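You operate a simulated robot arm through the tools that you are given. There is no shell and no other tool. Be economical: measure what you need, move in short steps, check, and stop when the job is done.

You run a simulated robot arm. Do the job below in one go: nothing can be reset, and whatever is moved stays where it is left.

JOB
Put the bottle labelled "rinse" from the bench top above the tape drawer on the upper shelf of the steel shelving and the bottle labelled "filtered" on the steel shield there. Put the bottle from the bench top above the tape drawer on the grey mat. Put the sample bottle on the bench top above the tape drawer away on the bench top beside the beige pump. Press the dose key two times. Do these in any order. Set down upright: bottle, sample bottle.

It is judged by the outcome, as a careful person would: the job done as asked, and still so three seconds after it is handed in. It fails if anything else is knocked over, pushed out of place, dropped, spilled or broken.

ROBOT AND FRAMES
A 6-joint arm with a two-finger gripper on a trunk, on a base that drives. Base frame: it is fixed to the floor where the robot stands at the start and does not move with it; the origin is under the middle of the robot, x ahead of it, y to its left, z up; the surface under the hand at the start is at about z = 0.755. Units: m, rad, N and s.
With the tool pointing down near the work surface it reaches from about 0.1 to 0.84 m from the robot's upright axis, wherever it stands. Its first joint turns from -2.897 to 2.897 rad. Places, roughly: bench top beside the beige pump [0.7, 7.9, 0.8]; blend bottle, filtered bottle, rinse bottle [0.5, 0, 0.75]; bottle [1, -1, 0.75]; dose key [0.5, 1.1, 0.9]; grey mat (32x23 cm) [0.42, -0.94, 0.76]; sample bottle [0.5, -1.25, 0.75]; steel shield [0.75, -0.25, 0.75]; upper shelf of the steel shelving [1, -2.3, 1]. Payload 1.66 kg.
The TCP is the grasp point between the finger pads, 0.016 m short of the fingertips. In the tool frame z runs along the fingers and y along their closing line. Largest opening 0.111 m; the body of the gripper starts 0.104 m behind the TCP.
Orientation is told as [roll, pitch, yaw] about the base's x, y, z axes, in that order, counted from this pose: with the fingers straight down and closing along the base's y, the tool's x points along the base's -x, its y along +y and its z along -z.

CONTROLS
- The arm moves only by the tool arm_command. Its argument "increments" is a list that holds one entry, the list of rows, each a list of 7 numbers: the shift along the base's x, y, z in m, then the turn, a rotation vector about the base's x, y, z in rad, then the gripper command, from -1 (shut) to 1 (fully open), values between in proportion. In form: [[[x, y, z, ax, ay, az, grip], ...]]. A call has 1 to 12 rows; each row shifts and turns the commanded pose from where the row before left it. A row lasts 0.2 s, in which the tool goes at most 0.05 m and 0.15 rad; a call with a longer step from one row to the next is refused whole, and so is a gripper value outside its range. Where a pose cannot be reached the arm comes as near as it can. A force on the tool above 40 N (or 10 N above the force at the start of the call, whichever is more), or a blocked arm, ends the call early, and 0.2 s more pass. Each finger halts on what it meets, pressing with about 32 N; the grip force reading is that of the motor and also rises with nothing between the fingers. The clock runs only during rows and for 0.2 s after the last one: add rows that do not move to give the fingers time. It gives the time, the measured TCP pose, the force on the tool (base axes), the opening and the grip force at its end, in the units of the frame above (readings bear some noise), with the torque about the TCP (base axes, N m) and any sound that the robot's microphone picked up.
- Cameras (640 x 400 px; columns grow to the right, rows downward): "scene" is now at [0.0365, 0.1298, 1.4597]; the picture's right is [-0.74, -0.68, 0.00], its down [-0.44, 0.48, -0.76] and it looks along [0.51, -0.56, -0.65] (base axes); focal length 251 px, centre (320, 200). "wrist" rides on the gripper at [0.07, 0.014, -0.143] in the tool frame; the picture's right is [-0.19, 0.98, 0.00], its down [-0.87, -0.17, -0.47] and it looks along [-0.46, -0.09, 0.88] (tool axes); focal length 230 px, centre (320, 200). There is no depth. A picture from a camera that has moved, and an enlarged one, comes with that camera's place and axes in the base frame and with its lens.
- grab_frame(camera): a new picture of that camera. The clock stands still meanwhile.
- slide_trunk(by): slides the trunk up (or, below 0, down) by that many m; the arm and the scene camera ride with it, the base frame stays. It gives what a move gives, with no picture.
- roll_base(legs): drives the robot by 1 to 6 legs, each [ahead, left, turn to the left] in m, m and rad, along the robot's own axes; the way and the turn of a leg run together, so that a leg with both is an arc; at most 1.5 m and 3.142 rad a leg. The arm and the cameras ride along, it lands a little off, and it stops where it bumps. It gives what a move gives.
- pan_tilt(pan, tilt): turns the head with the scene camera to pan (to the left, within 2.094 rad either way) and tilt (down, from -0.506 to 1.204), counted from straight ahead of the robot. It gives what a move gives.
- inspect(camera, box): a new picture of the part [left, top, right, bottom] of that camera's present view, enlarged. The clock stands still meanwhile.
- hand_in(): hands the job in; it is judged then, once.

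Go step by step. Nothing tells you exact positions but the pictures and the camera data: compare them with the known pose of the tool, close in by small moves and look again before you grip or let go. The budget is 165 turns and 120 pictures, counting those below and the enlarged ones. Unless the task says otherwise, let go and move clear before handing in.

The tools are called after ">>>" as a command line: name --argument value ..., lists and objects as JSON in quotes. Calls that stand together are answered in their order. arm_command: Moves the arm, as the interface text tells. Its arguments: {"type":"object","properties":{"increments":{"type":"array","items":{"type":"array","items":{"type":"array","items":{"type":"number"}}}}},"required":["increments"]} The other tools are called the same way: slide_trunk (by) slides the trunk up or down; roll_base (legs) drives the base; pan_tilt (pan, tilt) turns the head that bears the scene camera; grab_frame (camera) takes a picture; inspect (camera, box) takes an enlarged picture of a part of a camera's view; hand_in () hands the job in.

At the start:

```text
t: 0.0
eef_pos: [0.4458, -0.0283, 1.0133]
ee_rot: [0.001, -0.001, 0.0]
wrist_force: [0.1, 0.6, -0.6]
ft_torque: [0.01, -0.03, 0.0]
gripper_width: 0.1109
gripper_force: 0.0
trunk travel left (down, up): [-0.05, 0.54]
robot x, y, heading: [0.0012, -0.0011, 0.004]
head pan, tilt: [-0.829, 0.714]
```

scene: 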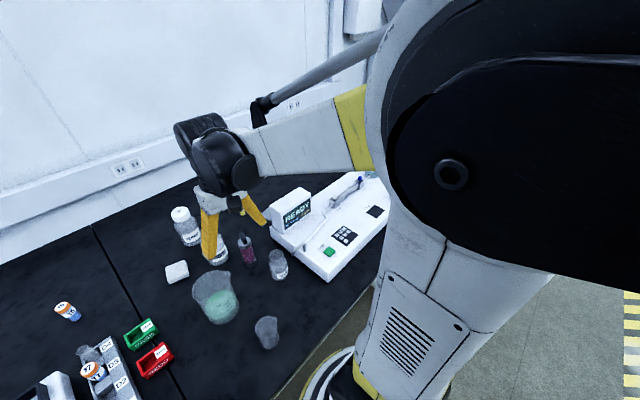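
wrist: 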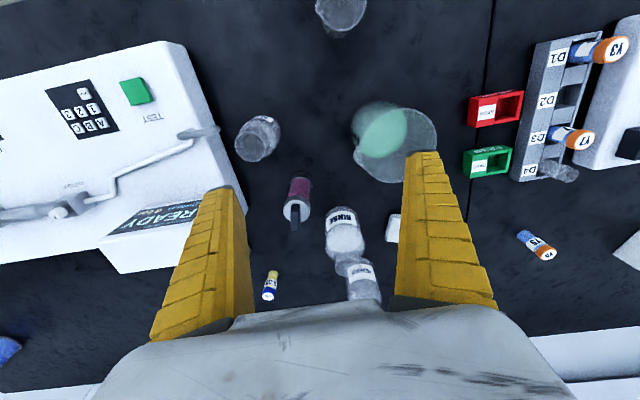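

I see the bench with bottles under the gripper, a white instrument to the left and vials to the right. I will look around with the head before moving.

>>> pan_tilt --pan -0.3 --tilt 0.7

>>> grab_frame --camera "scene"

>>> inspect --camera "wrist" --box '[220, 150, 420, 310]'

>>> pan_tilt --pan -1.4 --tilt 0.5

>>> grab_frame --camera "scene"

>>> pan_tilt --pan 1.2 --tilt 0.4

>>> grab_frame --camera "scene"

```text
t: 0.9
eef_pos: [0.4468, -0.0282, 1.0132]
ee_rot: [0.001, -0.001, 0.0]
wrist_force: [-0.4, 1.5, -0.5]
ft_torque: [-0.01, -0.03, -0.01]
gripper_width: 0.1109
gripper_force: 0.1
trunk travel left (down, up): [-0.05, 0.54]
robot x, y, heading: [-0.002, 0.001, -0.0]
head pan, tilt: [-0.3, 0.7]
```

```text
117 pictures are left
camera scene: at [0.0606, 0.1668, 1.4608], right [-0.3, -0.95, 0.0], down [-0.62, 0.19, -0.76], along [0.73, -0.23, -0.64], focal length 251 px, centre (320, 200)
```

scene: 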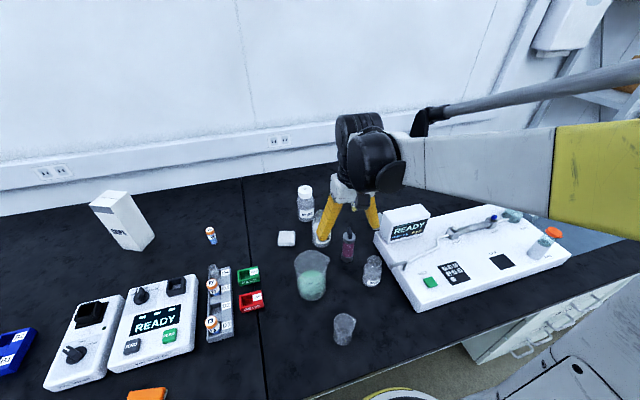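

```text
2.50 times, centred on (320, 230) of wrist
camera zoom: at [0.376, -0.0137, 1.1544], right [0.19, 0.98, 0.0], down [0.87, -0.17, 0.47], along [0.46, -0.09, -0.88], focal length 575 px, centre (320, 125)
```

zoom: 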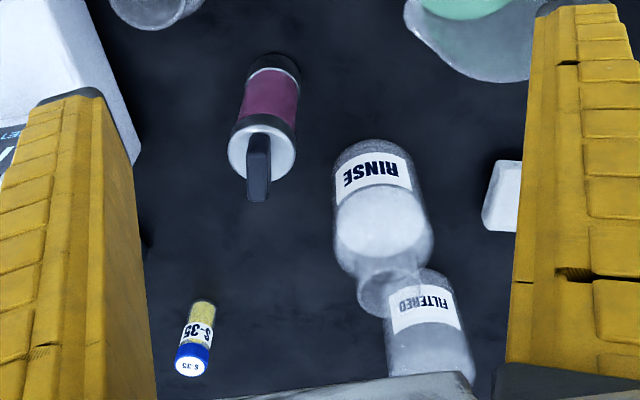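

```text
t: 2.3
eef_pos: [0.448, -0.0271, 1.0124]
ee_rot: [0.002, 0.0, 0.0]
wrist_force: [0.0, -0.4, 0.4]
ft_torque: [-0.02, -0.04, 0.01]
gripper_width: 0.111
gripper_force: 0.2
trunk travel left (down, up): [-0.05, 0.54]
robot x, y, heading: [-0.004, 0.0008, -0.002]
head pan, tilt: [-1.4, 0.499]
```

```text
115 pictures are left
camera scene: at [-0.0049, 0.1024, 1.4786], right [-0.99, -0.17, 0.0], down [-0.08, 0.47, -0.88], along [0.15, -0.86, -0.48], focal length 251 px, centre (320, 200)
```

scene: 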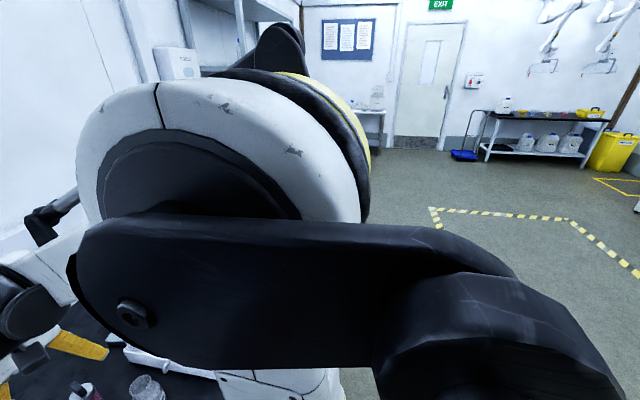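

```text
t: 4.6
eef_pos: [0.4474, -0.0277, 1.0123]
ee_rot: [0.0, 0.001, 0.0]
wrist_force: [-0.1, 0.0, 0.3]
ft_torque: [-0.01, -0.01, -0.02]
gripper_width: 0.1108
gripper_force: 0.1
trunk travel left (down, up): [-0.05, 0.54]
robot x, y, heading: [0.0007, 0.0, 0.001]
head pan, tilt: [1.201, 0.4]
```

```text
114 pictures are left
camera scene: at [0.013, 0.2783, 1.4877], right [0.93, -0.36, 0.0], down [-0.14, -0.36, -0.92], along [0.33, 0.86, -0.39], focal length 251 px, centre (320, 200)
```

scene: 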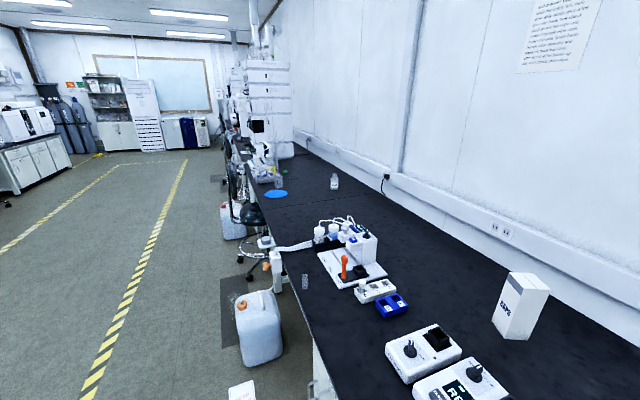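

I see the bench continuing left with a dosing device; I'll inspect the details and the region near the bottles.

>>> inspect --camera "scene" --box '[260, 200, 420, 320]'

>>> inspect --camera "scene" --box '[200, 50, 360, 210]'

>>> pan_tilt --pan -0.5 --tilt 0.75

>>> inspect --camera "scene" --box '[200, 100, 520, 340]'

```text
3.33 times, centred on (340, 260) of scene
camera zoom: at [0.013, 0.2783, 1.4877], right [0.93, -0.36, 0.0], down [-0.14, -0.36, -0.92], along [0.33, 0.86, -0.39], focal length 837 px, centre (253, 0)
```

zoom: 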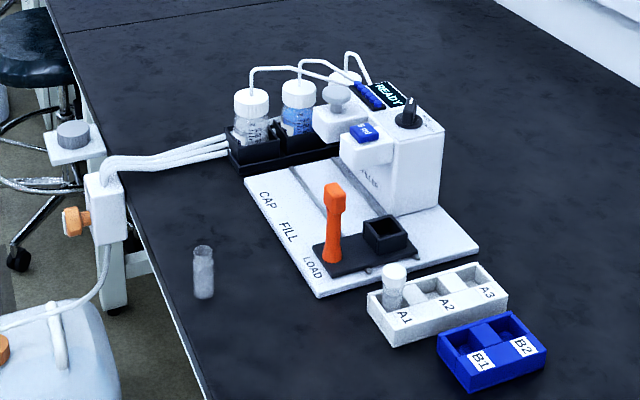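

```text
2.50 times, centred on (280, 130) of scene
camera zoom: at [0.013, 0.2783, 1.4877], right [0.93, -0.36, 0.0], down [-0.14, -0.36, -0.92], along [0.33, 0.86, -0.39], focal length 628 px, centre (420, 375)
```

zoom: 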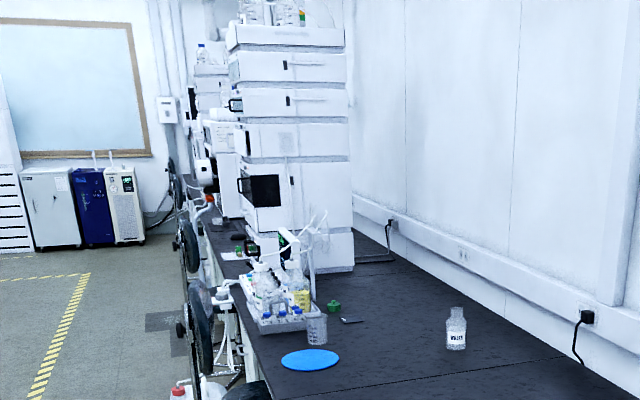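

```text
t: 6.3
eef_pos: [0.4464, -0.0268, 1.0133]
ee_rot: [-0.001, 0.0, 0.001]
wrist_force: [-1.0, -0.3, -0.4]
ft_torque: [0.02, -0.02, 0.02]
gripper_width: 0.1108
gripper_force: 0.0
trunk travel left (down, up): [-0.05, 0.54]
robot x, y, heading: [0.0027, -0.002, 0.006]
head pan, tilt: [-0.499, 0.75]
```

```text
1.67 times, centred on (360, 220) of scene
camera zoom: at [0.0523, 0.1524, 1.4566], right [-0.48, -0.88, 0.0], down [-0.6, 0.33, -0.73], along [0.64, -0.35, -0.68], focal length 418 px, centre (253, 167)
```

zoom: 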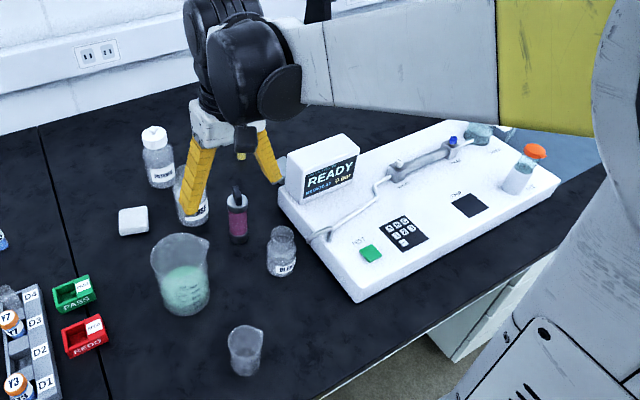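

The key "DOSE" is the blue button on the pump head to the left. I raise the trunk to gain view over the instrument at the right.

>>> slide_trunk --by 0.3

>>> pan_tilt --pan -0.75 --tilt 0.7

>>> grab_frame --camera "scene"

>>> grab_frame --camera "wrist"

```text
t: 9.3
eef_pos: [0.4469, -0.0266, 1.3126]
ee_rot: [-0.002, -0.001, 0.0]
wrist_force: [0.7, -0.3, -0.6]
ft_torque: [-0.01, -0.01, 0.02]
gripper_width: 0.111
gripper_force: 0.0
trunk travel left (down, up): [-0.35, 0.24]
robot x, y, heading: [0.0044, -0.0028, 0.003]
head pan, tilt: [-0.499, 0.75]
```

```text
t: 10.1
eef_pos: [0.4461, -0.0276, 1.3132]
ee_rot: [-0.001, 0.001, 0.001]
wrist_force: [0.1, -0.3, 0.1]
ft_torque: [-0.02, 0.0, 0.0]
gripper_width: 0.1108
gripper_force: 0.0
trunk travel left (down, up): [-0.35, 0.24]
robot x, y, heading: [-0.0008, 0.0029, -0.001]
head pan, tilt: [-0.75, 0.7]
```

```text
110 pictures are left
camera scene: at [0.0417, 0.1341, 1.7608], right [-0.68, -0.73, 0.0], down [-0.47, 0.44, -0.76], along [0.56, -0.52, -0.64], focal length 251 px, centre (320, 200)
```

scene: 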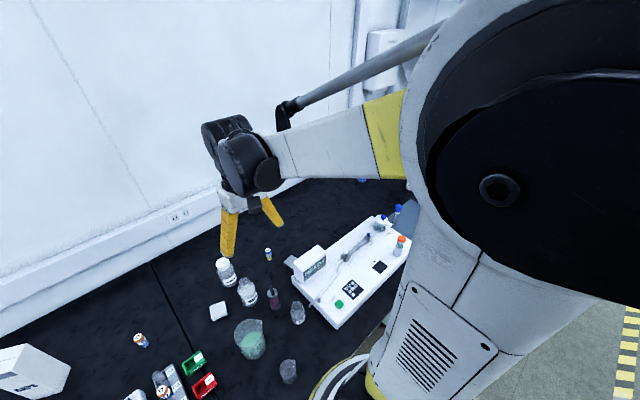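

```text
109 pictures are left
camera wrist: at [0.3761, -0.0136, 1.4544], right [0.19, 0.98, 0.0], down [0.87, -0.17, 0.47], along [0.46, -0.09, -0.88], focal length 230 px, centre (320, 200)
```

wrist: 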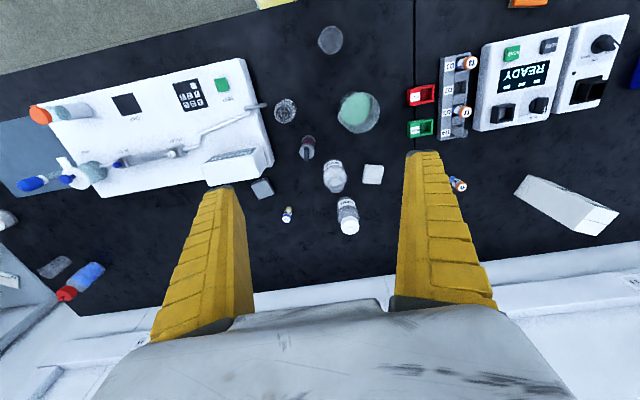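

There is a grey square near (262,188) in the wrist view at about [0.66,-0.27], perhaps the steel shield. I'll zoom.

>>> inspect --camera "wrist" --box '[230, 80, 400, 250]'

>>> inspect --camera "wrist" --box '[0, 80, 240, 320]'

>>> inspect --camera "scene" --box '[180, 180, 440, 400]'

```text
2.35 times, centred on (315, 165) of wrist
camera zoom: at [0.3761, -0.0136, 1.4544], right [0.19, 0.98, 0.0], down [0.87, -0.17, 0.47], along [0.46, -0.09, -0.88], focal length 541 px, centre (332, 282)
```

zoom: 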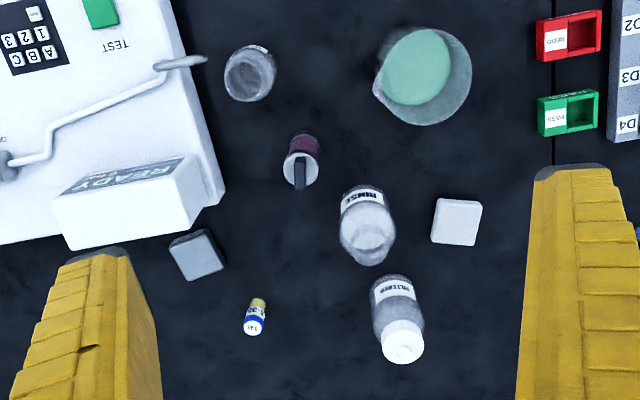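

```text
1.67 times, centred on (120, 200) of wrist
camera zoom: at [0.3761, -0.0136, 1.4544], right [0.19, 0.98, 0.0], down [0.87, -0.17, 0.47], along [0.46, -0.09, -0.88], focal length 384 px, centre (653, 200)
```

zoom: 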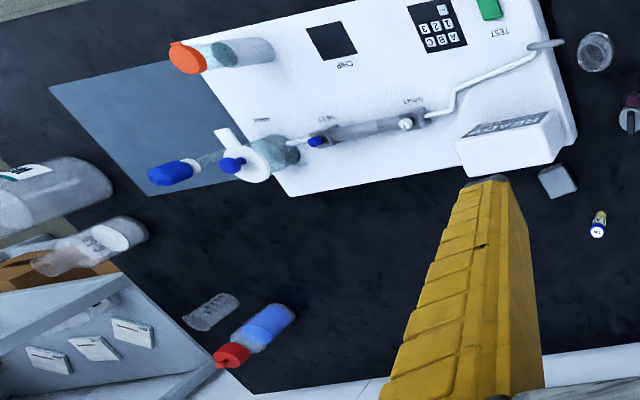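

```text
1.82 times, centred on (310, 290) of scene
camera zoom: at [0.0417, 0.1341, 1.7608], right [-0.68, -0.73, 0.0], down [-0.47, 0.44, -0.76], along [0.56, -0.52, -0.64], focal length 456 px, centre (338, 36)
```

zoom: 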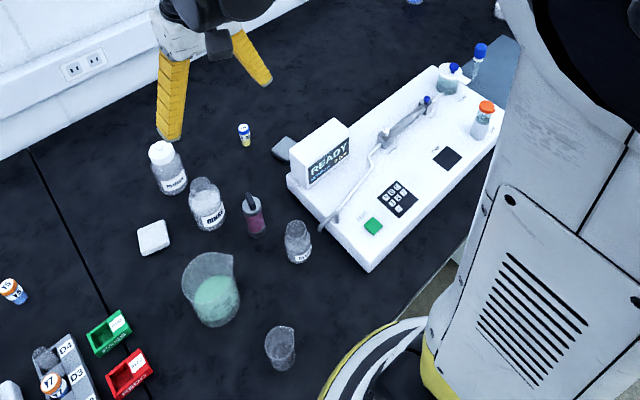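

The grey block at ~[0.66,-0.27] should be the steel shield; filtered (white cap) is near [0.74,0.0], rinse near [0.66,0]. I'll move above filtered and look from there.

>>> arm_command --increments '[[[0.045, 0.005, -0.02, 0, 0, 0, 1], [0.045, 0.005, -0.02, 0, 0, 0, 1], [0.045, 0.005, -0.02, 0, 0, 0, 1], [0.045, 0.005, -0.02, 0, 0, 0, 1], [0.045, 0.005, -0.02, 0, 0, 0, 1], [0.03, 0.002, -0.03, 0, 0, 0, 1], [0, 0, -0.03, 0, 0, 0, 1]]]'

>>> grab_frame --camera "wrist"

>>> grab_frame --camera "scene"

```text
t: 11.7
eef_pos: [0.7005, -0.0014, 1.1535]
ee_rot: [-0.001, 0.0, 0.001]
wrist_force: [0.3, -0.1, 0.3]
ft_torque: [-0.01, 0.0, 0.01]
gripper_width: 0.111
gripper_force: 0.0
trunk travel left (down, up): [-0.35, 0.24]
robot x, y, heading: [-0.0029, 0.0002, -0.001]
head pan, tilt: [-0.75, 0.7]
```

```text
105 pictures are left
camera wrist: at [0.6306, 0.0121, 1.2953], right [0.19, 0.98, 0.0], down [0.87, -0.17, 0.47], along [0.46, -0.09, -0.88], focal length 230 px, centre (320, 200)
```

wrist: 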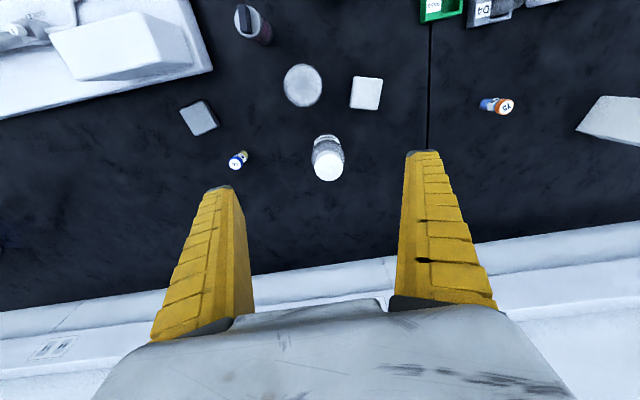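

```text
104 pictures are left
camera scene: at [0.0416, 0.1341, 1.7609], right [-0.68, -0.73, 0.0], down [-0.47, 0.44, -0.76], along [0.56, -0.52, -0.64], focal length 251 px, centre (320, 200)
```

scene: 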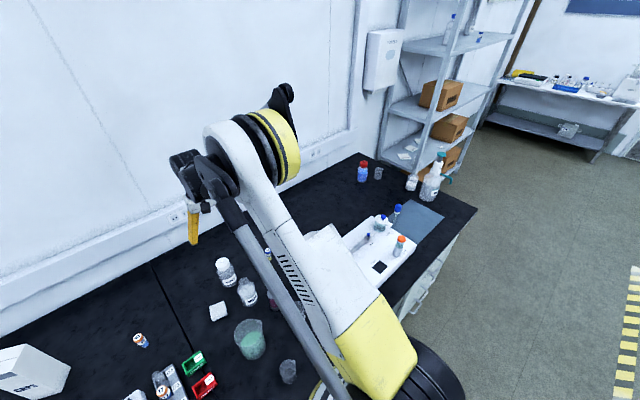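

Triangulation puts the filtered cap at about [0.774, 0.0, 0.888] and the shield at [0.655,-0.26]. I move over the bottle and go lower before a check.

>>> arm_command --increments '[[[0.037, 0.0, -0.02, 0, 0, 0, 1], [0.037, 0.0, -0.02, 0, 0, 0, 1], [0, 0, -0.04, 0, 0, 0, 1], [0, 0, -0.04, 0, 0, 0, 1], [0, 0, -0.04, 0, 0, 0, 1]]]'

>>> grab_frame --camera "wrist"

```text
t: 12.9
eef_pos: [0.7754, -0.0027, 0.9936]
ee_rot: [0.0, 0.0, 0.0]
wrist_force: [0.5, 0.2, -0.4]
ft_torque: [-0.01, 0.02, 0.01]
gripper_width: 0.1108
gripper_force: 0.0
trunk travel left (down, up): [-0.35, 0.24]
robot x, y, heading: [-0.0006, -0.0016, 0.001]
head pan, tilt: [-0.75, 0.7]
```

```text
103 pictures are left
camera wrist: at [0.7054, 0.0122, 1.1349], right [0.19, 0.98, 0.0], down [0.87, -0.17, 0.47], along [0.46, -0.09, -0.88], focal length 230 px, centre (320, 200)
```

wrist: 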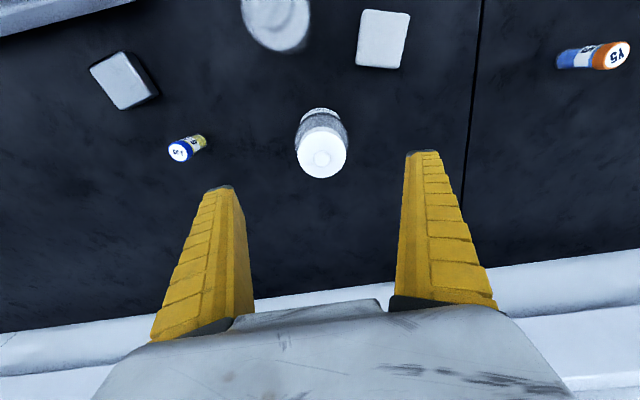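

The cap lies at [0.779,0,0.888], aligned with the hand. I descend to z 0.815 and grip.

>>> arm_command --increments '[[[0.003, 0.002, -0.045, 0, 0, 0, 1], [0, 0, -0.045, 0, 0, 0, 1], [0, 0, -0.045, 0, 0, 0, 1], [0, 0, -0.043, 0, 0, 0, 1], [0, 0, 0, 0, 0, 0, 1]]]'

>>> grab_frame --camera "wrist"

```text
t: 14.1
eef_pos: [0.723, 0.0022, 0.8781]
ee_rot: [0.001, -0.003, 0.0]
wrist_force: [0.0, -0.5, 0.8]
ft_torque: [0.0, 0.03, 0.02]
gripper_width: 0.1109
gripper_force: 0.1
out of reach, approached as far as the arm can: row 2, 3, 4
trunk travel left (down, up): [-0.35, 0.24]
robot x, y, heading: [0.0025, -0.0011, 0.001]
head pan, tilt: [-0.75, 0.7]
```

```text
102 pictures are left
camera wrist: at [0.6523, 0.0153, 1.019], right [0.19, 0.98, 0.0], down [0.86, -0.17, 0.47], along [0.46, -0.09, -0.88], focal length 230 px, centre (320, 200)
```

wrist: 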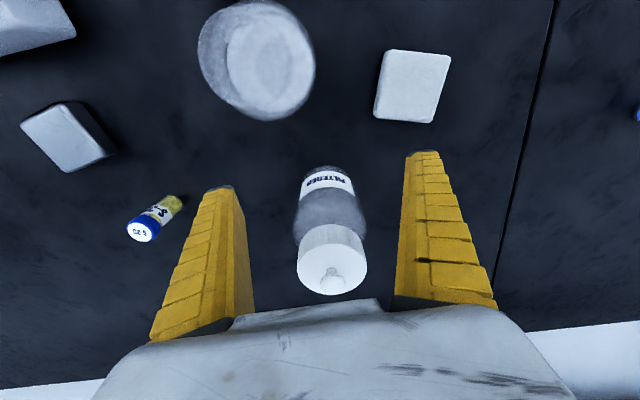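

The raised trunk limits the reach low down. I go back up, lower the trunk, and come down again.

>>> arm_command --increments '[[[0, 0, 0.045, 0, 0, 0, 1], [0, 0, 0.045, 0, 0, 0, 1], [0, 0, 0.045, 0, 0, 0, 1], [0, 0, 0.045, 0, 0, 0, 1], [0, 0, 0.045, 0, 0, 0, 1], [0, 0, 0.045, 0, 0, 0, 1], [0, 0, 0.045, 0, 0, 0, 1], [0, 0, 0.045, 0, 0, 0, 1]]]'

>>> slide_trunk --by -0.25

```text
t: 15.9
eef_pos: [0.7197, 0.0004, 1.2376]
ee_rot: [0.0, 0.0, -0.001]
wrist_force: [-0.5, -0.4, 0.4]
ft_torque: [-0.01, 0.0, 0.01]
gripper_width: 0.1109
gripper_force: 0.1
trunk travel left (down, up): [-0.35, 0.24]
robot x, y, heading: [0.0021, -0.0036, -0.001]
head pan, tilt: [-0.75, 0.7]
```

```text
t: 18.5
eef_pos: [0.7195, 0.0003, 0.9873]
ee_rot: [0.0, 0.0, 0.0]
wrist_force: [0.2, 0.8, 0.3]
ft_torque: [0.0, 0.04, -0.03]
gripper_width: 0.1109
gripper_force: 0.1
trunk travel left (down, up): [-0.1, 0.49]
robot x, y, heading: [-0.0028, 0.0008, 0.0]
head pan, tilt: [-0.75, 0.7]
```

Now move forward over the cap and descend to grip height in steps.

>>> arm_command --increments '[[[0.03, 0.0, 0, 0, 0, 0, 1], [0.029, 0, 0, 0, 0, 0, 1], [0, 0, -0.045, 0, 0, 0, 1], [0, 0, -0.045, 0, 0, 0, 1], [0, 0, -0.04, 0, 0, 0, 1], [0, 0, -0.04, 0, 0, 0, 1]]]'

>>> grab_frame --camera "wrist"

```text
t: 19.9
eef_pos: [0.78, 0.0007, 0.8165]
ee_rot: [0.0, 0.0, 0.001]
wrist_force: [-0.5, 0.4, 0.4]
ft_torque: [-0.01, 0.0, -0.03]
gripper_width: 0.1106
gripper_force: 0.1
trunk travel left (down, up): [-0.1, 0.49]
robot x, y, heading: [0.0006, 0.0011, 0.002]
head pan, tilt: [-0.75, 0.7]
```

```text
101 pictures are left
camera wrist: at [0.71, 0.0145, 0.9578], right [0.19, 0.98, 0.0], down [0.87, -0.17, 0.47], along [0.46, -0.09, -0.88], focal length 230 px, centre (320, 200)
```

wrist: 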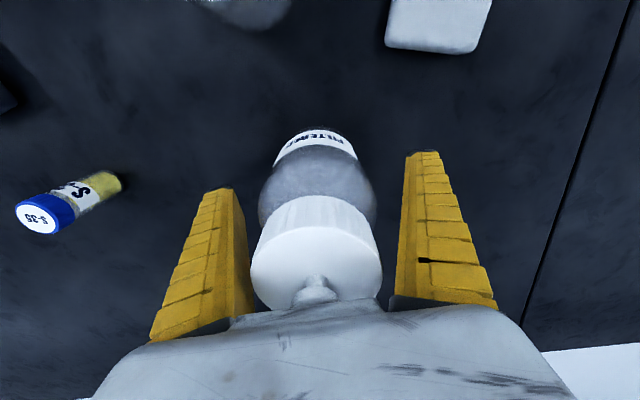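

The bottle is between the fingers; I close now.

>>> arm_command --increments '[[[0, 0, 0, 0, 0, 0, 0], [0, 0, 0, 0, 0, 0, -1], [0, 0, 0, 0, 0, 0, -1], [0, 0, 0, 0, 0, 0, -1], [0, 0, 0.02, 0, 0, 0, -1], [0, 0, 0.03, 0, 0, 0, -1]]]'

>>> grab_frame --camera "wrist"

```text
t: 21.3
eef_pos: [0.7791, 0.0006, 0.8692]
ee_rot: [-0.001, -0.003, -0.001]
wrist_force: [4.1, -0.2, 17.9]
ft_torque: [-0.06, -0.1, -0.03]
gripper_width: 0.0445
gripper_force: 31.5
trunk travel left (down, up): [-0.1, 0.49]
robot x, y, heading: [0.0013, 0.0002, -0.005]
head pan, tilt: [-0.75, 0.7]
heard: snap
```

```text
100 pictures are left
camera wrist: at [0.7077, 0.016, 1.0108], right [0.19, 0.98, 0.0], down [0.86, -0.17, 0.47], along [0.47, -0.09, -0.88], focal length 230 px, centre (320, 200)
```

wrist: 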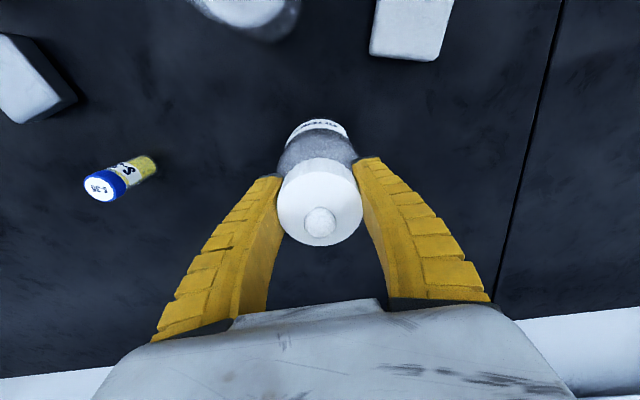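

I heard a snap and the force is odd, so I check with a motionless row and pictures.

>>> arm_command --increments '[[[0, 0, 0, 0, 0, 0, -1], [0, 0, 0, 0, 0, 0, -1]]]'

>>> pan_tilt --pan -0.1 --tilt 0.75

>>> inspect --camera "scene" --box '[260, 60, 480, 220]'

>>> inspect --camera "wrist" --box '[220, 90, 420, 290]'

```text
t: 21.9
eef_pos: [0.7784, 0.0019, 0.8687]
ee_rot: [0.0, -0.004, 0.0]
wrist_force: [7.8, 1.0, 33.3]
ft_torque: [-0.01, -0.23, 0.0]
gripper_width: 0.0444
gripper_force: 31.6
trunk travel left (down, up): [-0.1, 0.49]
robot x, y, heading: [0.0012, 0.0028, -0.001]
head pan, tilt: [-0.75, 0.7]
```

```text
t: 22.9
eef_pos: [0.7778, 0.0018, 0.8682]
ee_rot: [0.0, -0.004, -0.001]
wrist_force: [13.2, 0.2, 40.1]
ft_torque: [0.01, -0.33, -0.04]
gripper_width: 0.0446
gripper_force: 32.0
trunk travel left (down, up): [-0.1, 0.49]
robot x, y, heading: [-0.0011, -0.0017, 0.001]
head pan, tilt: [-0.099, 0.75]
```

```text
2.50 times, centred on (370, 140) of scene
camera zoom: at [0.059, 0.1837, 1.5069], right [-0.1, -0.99, 0.0], down [-0.68, 0.07, -0.73], along [0.73, -0.07, -0.68], focal length 628 px, centre (195, 350)
```

zoom: 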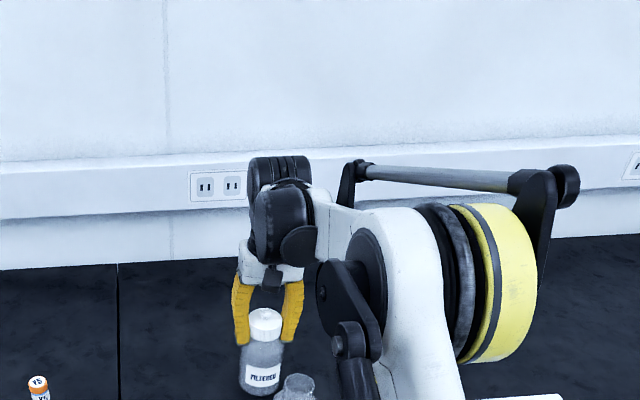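

```text
2.00 times, centred on (320, 190) of wrist
camera zoom: at [0.7073, 0.0159, 1.0101], right [0.19, 0.98, 0.0], down [0.86, -0.17, 0.47], along [0.47, -0.09, -0.88], focal length 460 px, centre (320, 220)
```

zoom: 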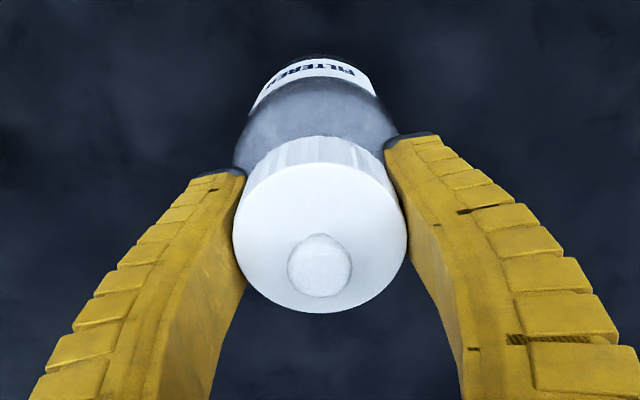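

The bottle still stands on the bench while the fingers slipped up onto its cap. I open, and will regrip lower on the body.

>>> arm_command --increments '[[[0, 0, 0, 0, 0, 0, -0.3], [0, 0, 0, 0, 0, 0, 0], [0, 0, 0, 0, 0, 0, 1], [0, 0, 0, 0, 0, 0, 1]]]'

>>> inspect --camera "wrist" --box '[220, 90, 420, 290]'

>>> inspect --camera "scene" --box '[280, 140, 440, 240]'

```text
t: 23.9
eef_pos: [0.7796, 0.0031, 0.8664]
ee_rot: [0.0, 0.0, 0.001]
wrist_force: [-0.2, 0.2, 0.8]
ft_torque: [0.02, -0.01, 0.0]
gripper_width: 0.1109
gripper_force: 0.0
trunk travel left (down, up): [-0.1, 0.49]
robot x, y, heading: [0.0015, -0.0031, -0.002]
head pan, tilt: [-0.099, 0.75]
heard: snap
```

```text
2.00 times, centred on (320, 190) of wrist
camera zoom: at [0.7091, 0.0159, 1.008], right [0.19, 0.98, 0.0], down [0.87, -0.17, 0.47], along [0.46, -0.09, -0.88], focal length 460 px, centre (320, 220)
```

zoom: 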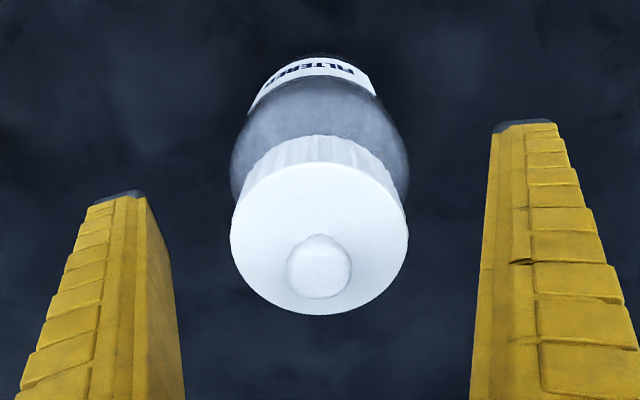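

```text
4.00 times, centred on (360, 190) of scene
camera zoom: at [0.062, 0.1838, 1.5066], right [-0.1, -1.0, 0.0], down [-0.68, 0.07, -0.73], along [0.73, -0.07, -0.68], focal length 1004 px, centre (160, 240)
```

zoom: 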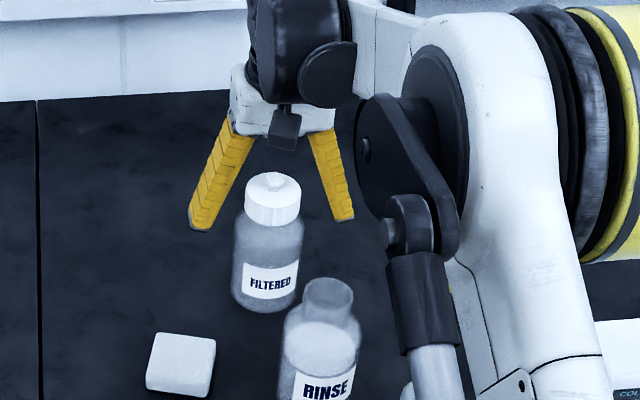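

The grip seems to have been on the shoulder. I descend to z 0.806 (palm just clear of the cap nub), close, and read the force before lifting.

>>> arm_command --increments '[[[0, -0.002, -0.03, 0, 0, 0, 1], [0, 0, -0.02, 0, 0, 0, 1], [0, 0, -0.01, 0, 0, 0, 1], [0, 0, 0, 0, 0, 0, 0.3], [0, 0, 0, 0, 0, 0, -1], [0, 0, 0, 0, 0, 0, -1]]]'

>>> inspect --camera "wrist" --box '[220, 90, 420, 290]'

>>> inspect --camera "scene" --box '[280, 140, 440, 240]'

```text
t: 25.3
eef_pos: [0.7806, -0.0025, 0.8066]
ee_rot: [-0.001, 0.001, 0.001]
wrist_force: [0.1, 0.4, -0.8]
ft_torque: [0.0, 0.01, 0.0]
gripper_width: 0.0664
gripper_force: 31.7
trunk travel left (down, up): [-0.1, 0.49]
robot x, y, heading: [0.0001, 0.0007, 0.003]
head pan, tilt: [-0.099, 0.75]
```

```text
2.00 times, centred on (320, 190) of wrist
camera zoom: at [0.7103, 0.0123, 0.9477], right [0.19, 0.98, 0.0], down [0.87, -0.17, 0.47], along [0.46, -0.09, -0.88], focal length 460 px, centre (320, 220)
```

zoom: 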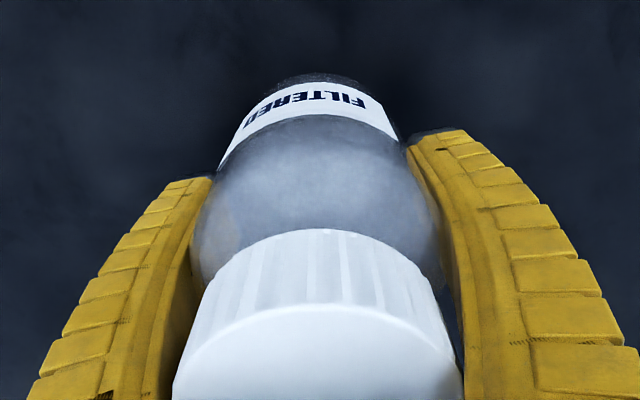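

```text
4.00 times, centred on (360, 190) of scene
camera zoom: at [0.0622, 0.1838, 1.5066], right [-0.1, -1.0, 0.0], down [-0.68, 0.07, -0.73], along [0.73, -0.07, -0.68], focal length 1004 px, centre (160, 240)
```

zoom: 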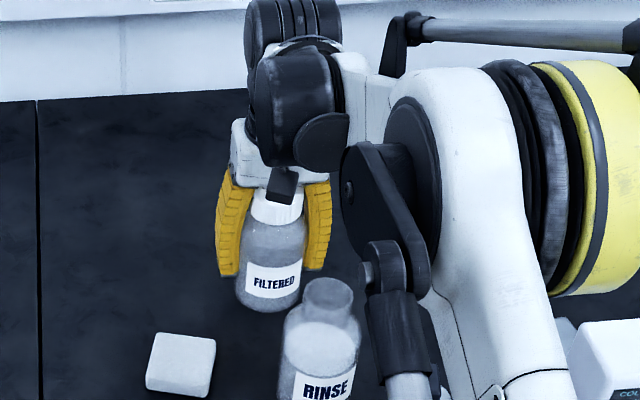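

Now it holds the body at 0.066 m wide with no side force. I lift a little and check.

>>> arm_command --increments '[[[0, 0, 0.005, 0, 0, 0, -1], [0, 0, 0.01, 0, 0, 0, -1], [0, 0, 0.015, 0, 0, 0, -1], [0, 0, 0, 0, 0, 0, -1]]]'

>>> inspect --camera "wrist" --box '[220, 90, 420, 290]'

```text
t: 26.3
eef_pos: [0.7792, -0.0023, 0.8367]
ee_rot: [-0.001, 0.001, -0.001]
wrist_force: [0.6, 0.0, -2.3]
ft_torque: [0.02, -0.03, 0.04]
gripper_width: 0.0663
gripper_force: 31.7
trunk travel left (down, up): [-0.1, 0.49]
robot x, y, heading: [0.0004, -0.002, 0.003]
head pan, tilt: [-0.099, 0.75]
```

```text
2.00 times, centred on (320, 190) of wrist
camera zoom: at [0.7093, 0.0118, 0.9785], right [0.19, 0.98, 0.0], down [0.87, -0.17, 0.47], along [0.46, -0.09, -0.88], focal length 460 px, centre (320, 220)
```

zoom: 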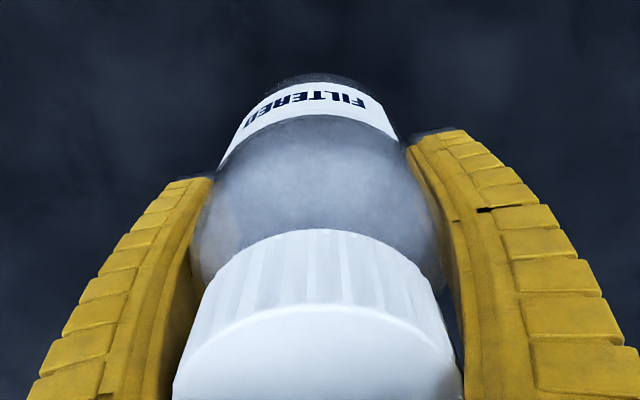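

Held. The shield top triangulates to [0.655,-0.26,0.772]. I lift, move over it high, and look.

>>> arm_command --increments '[[[0, 0, 0.045, 0, 0, 0, -1], [0, 0, 0.045, 0, 0, 0, -1], [0, 0, 0.045, 0, 0, 0, -1], [0, 0, 0.045, 0, 0, 0, -1], [-0.02, -0.04, 0, 0, 0, 0, -1], [-0.02, -0.04, 0, 0, 0, 0, -1], [-0.02, -0.04, 0, 0, 0, 0, -1], [-0.02, -0.04, 0, 0, 0, 0, -1], [-0.02, -0.04, 0, 0, 0, 0, -1], [-0.02, -0.04, 0, 0, 0, 0, -1], [-0.004, -0.018, 0, 0, 0, 0, -1], [0, 0, 0, 0, 0, 0, -1]]]'

>>> grab_frame --camera "wrist"

>>> pan_tilt --pan -0.5 --tilt 0.75

>>> grab_frame --camera "scene"

```text
t: 28.9
eef_pos: [0.655, -0.2617, 1.0159]
ee_rot: [-0.001, 0.0, 0.0]
wrist_force: [-0.3, -1.0, -2.1]
ft_torque: [-0.01, 0.0, 0.01]
gripper_width: 0.0663
gripper_force: 31.7
trunk travel left (down, up): [-0.1, 0.49]
robot x, y, heading: [0.0015, 0.0007, 0.0]
head pan, tilt: [-0.099, 0.75]
```

```text
92 pictures are left
camera wrist: at [0.5845, -0.2471, 1.1573], right [0.19, 0.98, 0.0], down [0.87, -0.17, 0.47], along [0.46, -0.09, -0.88], focal length 230 px, centre (320, 200)
```

wrist: 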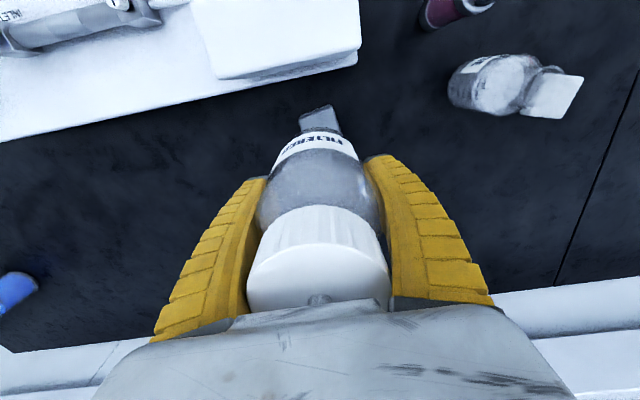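

```text
t: 29.8
eef_pos: [0.6542, -0.2612, 1.015]
ee_rot: [0.001, 0.001, 0.001]
wrist_force: [0.3, 0.3, -3.0]
ft_torque: [0.02, -0.02, 0.01]
gripper_width: 0.0659
gripper_force: 32.2
trunk travel left (down, up): [-0.1, 0.49]
robot x, y, heading: [-0.0, 0.0029, 0.004]
head pan, tilt: [-0.499, 0.75]
```

```text
91 pictures are left
camera scene: at [0.0525, 0.1523, 1.5066], right [-0.48, -0.88, 0.0], down [-0.6, 0.33, -0.73], along [0.64, -0.35, -0.68], focal length 251 px, centre (320, 200)
```

scene: 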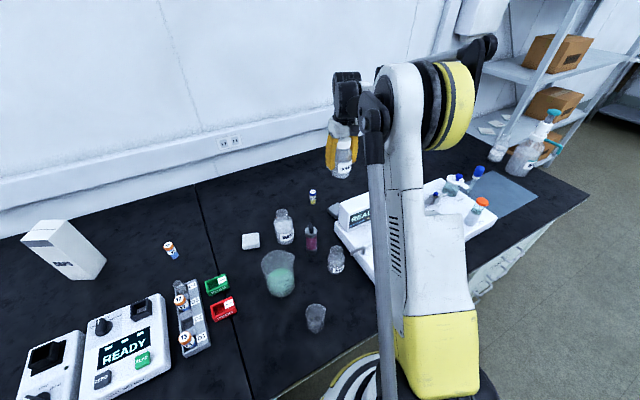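

Camera and box clear one another (box top ≈0.84). I descend to just above the shield and look.

>>> arm_command --increments '[[[0, 0, -0.045, 0, 0, 0, -1], [0, 0, -0.045, 0, 0, 0, -1], [0, 0, -0.045, 0, 0, 0, -1], [0, 0, -0.03, 0, 0, 0, -1], [0, 0, -0.01, 0, 0, 0, -1], [0, 0, 0, 0, 0, 0, -1]]]'

>>> grab_frame --camera "wrist"

>>> inspect --camera "scene" --box '[280, 120, 440, 240]'

```text
t: 31.2
eef_pos: [0.6556, -0.2608, 0.8405]
ee_rot: [0.0, 0.0, 0.001]
wrist_force: [-0.3, -1.1, -3.6]
ft_torque: [-0.01, 0.0, -0.04]
gripper_width: 0.0659
gripper_force: 32.3
trunk travel left (down, up): [-0.1, 0.49]
robot x, y, heading: [0.0013, -0.0015, -0.001]
head pan, tilt: [-0.499, 0.75]
```

```text
90 pictures are left
camera wrist: at [0.5849, -0.2471, 0.9819], right [0.19, 0.98, 0.0], down [0.87, -0.17, 0.47], along [0.46, -0.09, -0.88], focal length 230 px, centre (320, 200)
```

wrist: 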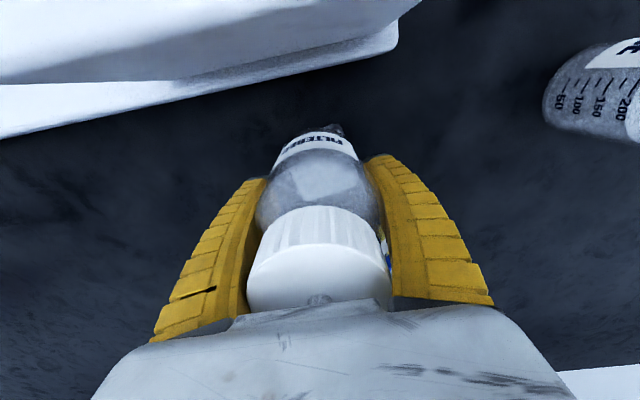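

```text
3.33 times, centred on (360, 180) of scene
camera zoom: at [0.0524, 0.1523, 1.5066], right [-0.48, -0.88, 0.0], down [-0.6, 0.33, -0.73], along [0.64, -0.35, -0.68], focal length 837 px, centre (187, 267)
```

zoom: 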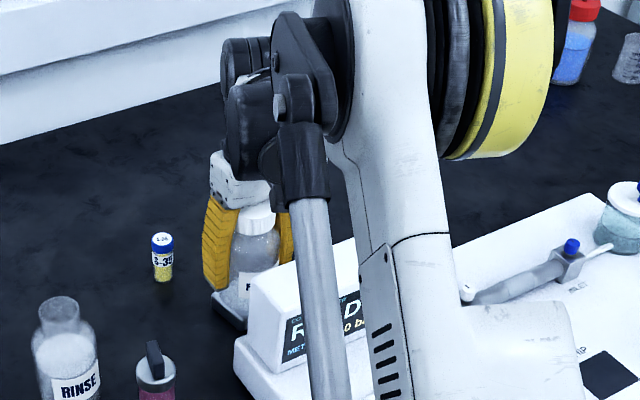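

The shield lies right below the bottle. I lower in small steps to contact.

>>> arm_command --increments '[[[0, 0, -0.005, 0, 0, 0, -1], [0, 0, -0.004, 0, 0, 0, -1], [0, 0, -0.003, 0, 0, 0, -1], [0, 0, -0.002, 0, 0, 0, -1], [0, 0, 0, 0, 0, 0, -1]]]'

>>> inspect --camera "scene" --box '[310, 150, 390, 210]'

```text
t: 32.2
eef_pos: [0.6536, -0.2607, 0.8325]
ee_rot: [0.0, -0.002, 0.001]
wrist_force: [-2.8, 0.2, 25.6]
ft_torque: [0.3, 0.31, -0.03]
gripper_width: 0.066
gripper_force: 31.7
trunk travel left (down, up): [-0.1, 0.49]
robot x, y, heading: [-0.0029, -0.0012, 0.005]
head pan, tilt: [-0.499, 0.75]
stopped in row 5: the force on the tool passed its limit at 43 N (the readings are from after the stop); the commanded pose is now the measured one
```

```text
6.67 times, centred on (350, 180) of scene
camera zoom: at [0.0498, 0.1532, 1.5067], right [-0.48, -0.88, 0.0], down [-0.6, 0.33, -0.73], along [0.64, -0.35, -0.68], focal length 1674 px, centre (120, 333)
```

zoom: 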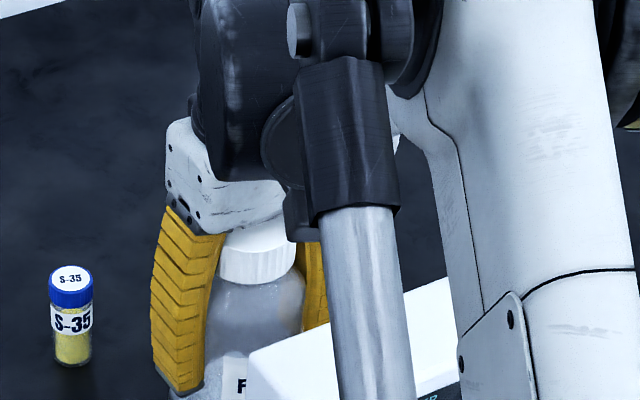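

Contact on the shield at z 0.8325. I open the fingers gently and look.

>>> arm_command --increments '[[[0, 0, 0.001, 0, 0, 0, -1], [0, 0, 0, 0, 0, 0, 0.4], [0, 0, 0, 0, 0, 0, 0.8], [0, 0, 0, 0, 0, 0, 1]]]'

>>> grab_frame --camera "wrist"

```text
t: 33.2
eef_pos: [0.6544, -0.2598, 0.8326]
ee_rot: [-0.001, -0.003, 0.001]
wrist_force: [-0.9, 0.1, 22.8]
ft_torque: [0.06, -0.02, 0.0]
gripper_width: 0.1111
gripper_force: 0.1
trunk travel left (down, up): [-0.1, 0.49]
robot x, y, heading: [-0.0004, 0.0003, -0.0]
head pan, tilt: [-0.499, 0.75]
```

```text
87 pictures are left
camera wrist: at [0.584, -0.2465, 0.9724], right [0.19, 0.98, 0.0], down [0.86, -0.17, 0.47], along [0.47, -0.09, -0.88], focal length 230 px, centre (320, 200)
```

wrist: 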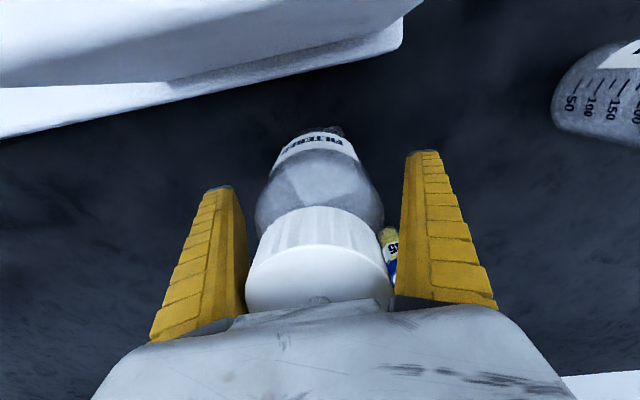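

The palm still presses on the cap nub (22.8 N, centred). I rise straight up and check the bottle.

>>> arm_command --increments '[[[0, 0, 0.003, 0, 0, 0, 1], [0, 0, 0.01, 0, 0, 0, 1], [0, 0, 0.03, 0, 0, 0, 1], [0, 0, 0.045, 0, 0, 0, 1], [0, 0, 0.045, 0, 0, 0, 1], [0, 0, 0.045, 0, 0, 0, 1]]]'

>>> grab_frame --camera "wrist"

>>> inspect --camera "scene" --box '[280, 120, 440, 240]'

```text
t: 34.6
eef_pos: [0.6562, -0.2613, 1.0075]
ee_rot: [-0.003, -0.002, 0.002]
wrist_force: [0.3, 0.8, 0.5]
ft_torque: [-0.01, 0.01, 0.0]
gripper_width: 0.1109
gripper_force: 0.0
trunk travel left (down, up): [-0.1, 0.49]
robot x, y, heading: [-0.0019, -0.0007, 0.003]
head pan, tilt: [-0.499, 0.75]
```

```text
86 pictures are left
camera wrist: at [0.586, -0.2472, 1.1492], right [0.19, 0.98, 0.0], down [0.86, -0.17, 0.47], along [0.46, -0.09, -0.88], focal length 230 px, centre (320, 200)
```

wrist: 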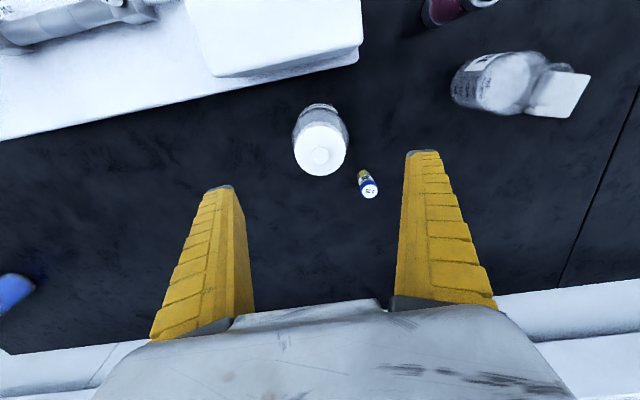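

```text
3.33 times, centred on (360, 180) of scene
camera zoom: at [0.0522, 0.1523, 1.5066], right [-0.48, -0.88, 0.0], down [-0.6, 0.33, -0.73], along [0.64, -0.35, -0.68], focal length 837 px, centre (187, 267)
```

zoom: 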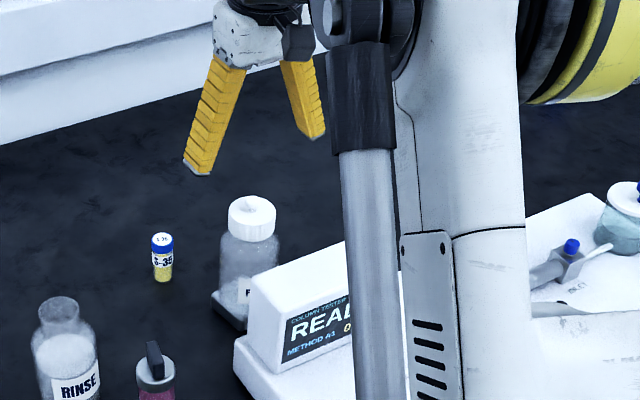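

Filtered stands upright on the shield. Rinse triangulates to [0.635,-0.02], top 0.883; I go over it.

>>> arm_command --increments '[[[-0.003, 0.04, 0.01, 0, 0, 0, 1], [-0.003, 0.04, 0.01, 0, 0, 0, 1], [-0.003, 0.04, 0, 0, 0, 0, 1], [-0.003, 0.04, 0, 0, 0, 0, 1], [-0.003, 0.04, 0, 0, 0, 0, 1], [-0.003, 0.04, 0, 0, 0, 0, 1], [-0.003, 0.0, 0, 0, 0, 0, 1], [0, 0, 0, 0, 0, 0, 1]]]'

>>> grab_frame --camera "wrist"

```text
t: 36.4
eef_pos: [0.6348, -0.0223, 1.0264]
ee_rot: [-0.003, -0.002, 0.0]
wrist_force: [-0.9, -0.1, 0.4]
ft_torque: [0.01, -0.02, -0.03]
gripper_width: 0.1108
gripper_force: 0.1
trunk travel left (down, up): [-0.1, 0.49]
robot x, y, heading: [0.0009, -0.0002, -0.001]
head pan, tilt: [-0.499, 0.75]
```

```text
84 pictures are left
camera wrist: at [0.5648, -0.0078, 1.1682], right [0.19, 0.98, 0.0], down [0.86, -0.17, 0.47], along [0.46, -0.09, -0.88], focal length 230 px, centre (320, 200)
```

wrist: 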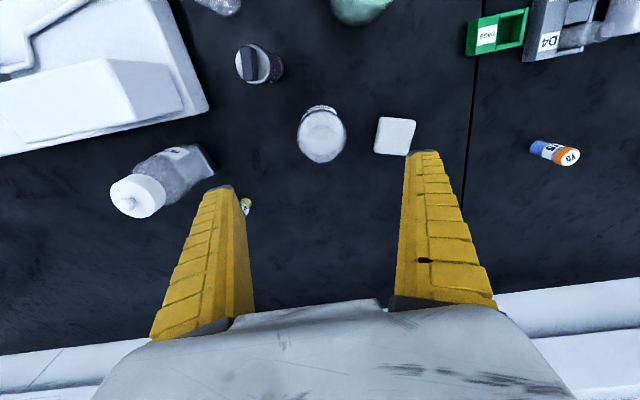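

Rinse is centred under the hand. Descend to z 0.80.

>>> arm_command --increments '[[[-0.001, 0.002, -0.045, 0, 0, 0, 1], [0, 0, -0.045, 0, 0, 0, 1], [0, 0, -0.045, 0, 0, 0, 1], [0, 0, -0.045, 0, 0, 0, 1], [0, 0, -0.03, 0, 0, 0, 1], [0, 0, -0.014, 0, 0, 0, 1], [0, 0, 0, 0, 0, 0, 1]]]'

>>> grab_frame --camera "wrist"

>>> inspect --camera "scene" --box '[220, 160, 380, 280]'

```text
t: 38.0
eef_pos: [0.6352, -0.0182, 0.8028]
ee_rot: [-0.001, -0.001, -0.001]
wrist_force: [1.0, -0.6, -0.4]
ft_torque: [0.01, 0.03, 0.02]
gripper_width: 0.111
gripper_force: 0.0
trunk travel left (down, up): [-0.1, 0.49]
robot x, y, heading: [-0.0016, -0.0014, -0.003]
head pan, tilt: [-0.499, 0.75]
```

```text
83 pictures are left
camera wrist: at [0.5642, -0.0033, 0.9441], right [0.19, 0.98, 0.0], down [0.86, -0.17, 0.47], along [0.46, -0.09, -0.88], focal length 230 px, centre (320, 200)
```

wrist: 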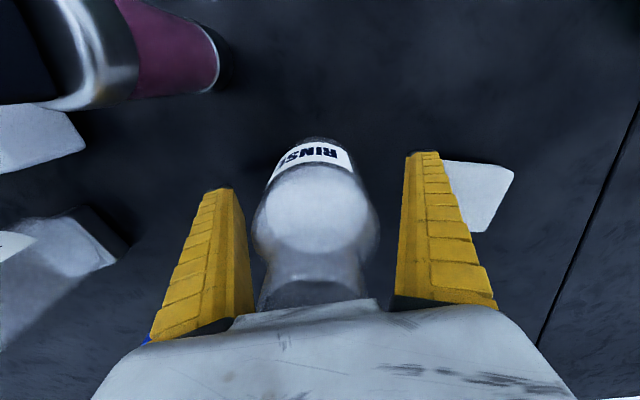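

```text
3.33 times, centred on (300, 220) of scene
camera zoom: at [0.0524, 0.1523, 1.5066], right [-0.48, -0.88, 0.0], down [-0.6, 0.33, -0.73], along [0.64, -0.35, -0.68], focal length 837 px, centre (387, 133)
```

zoom: 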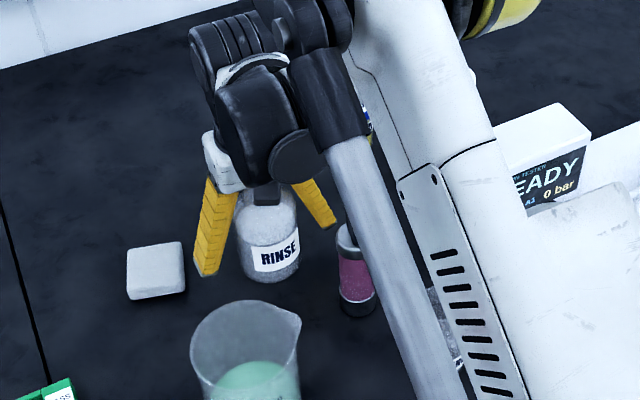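

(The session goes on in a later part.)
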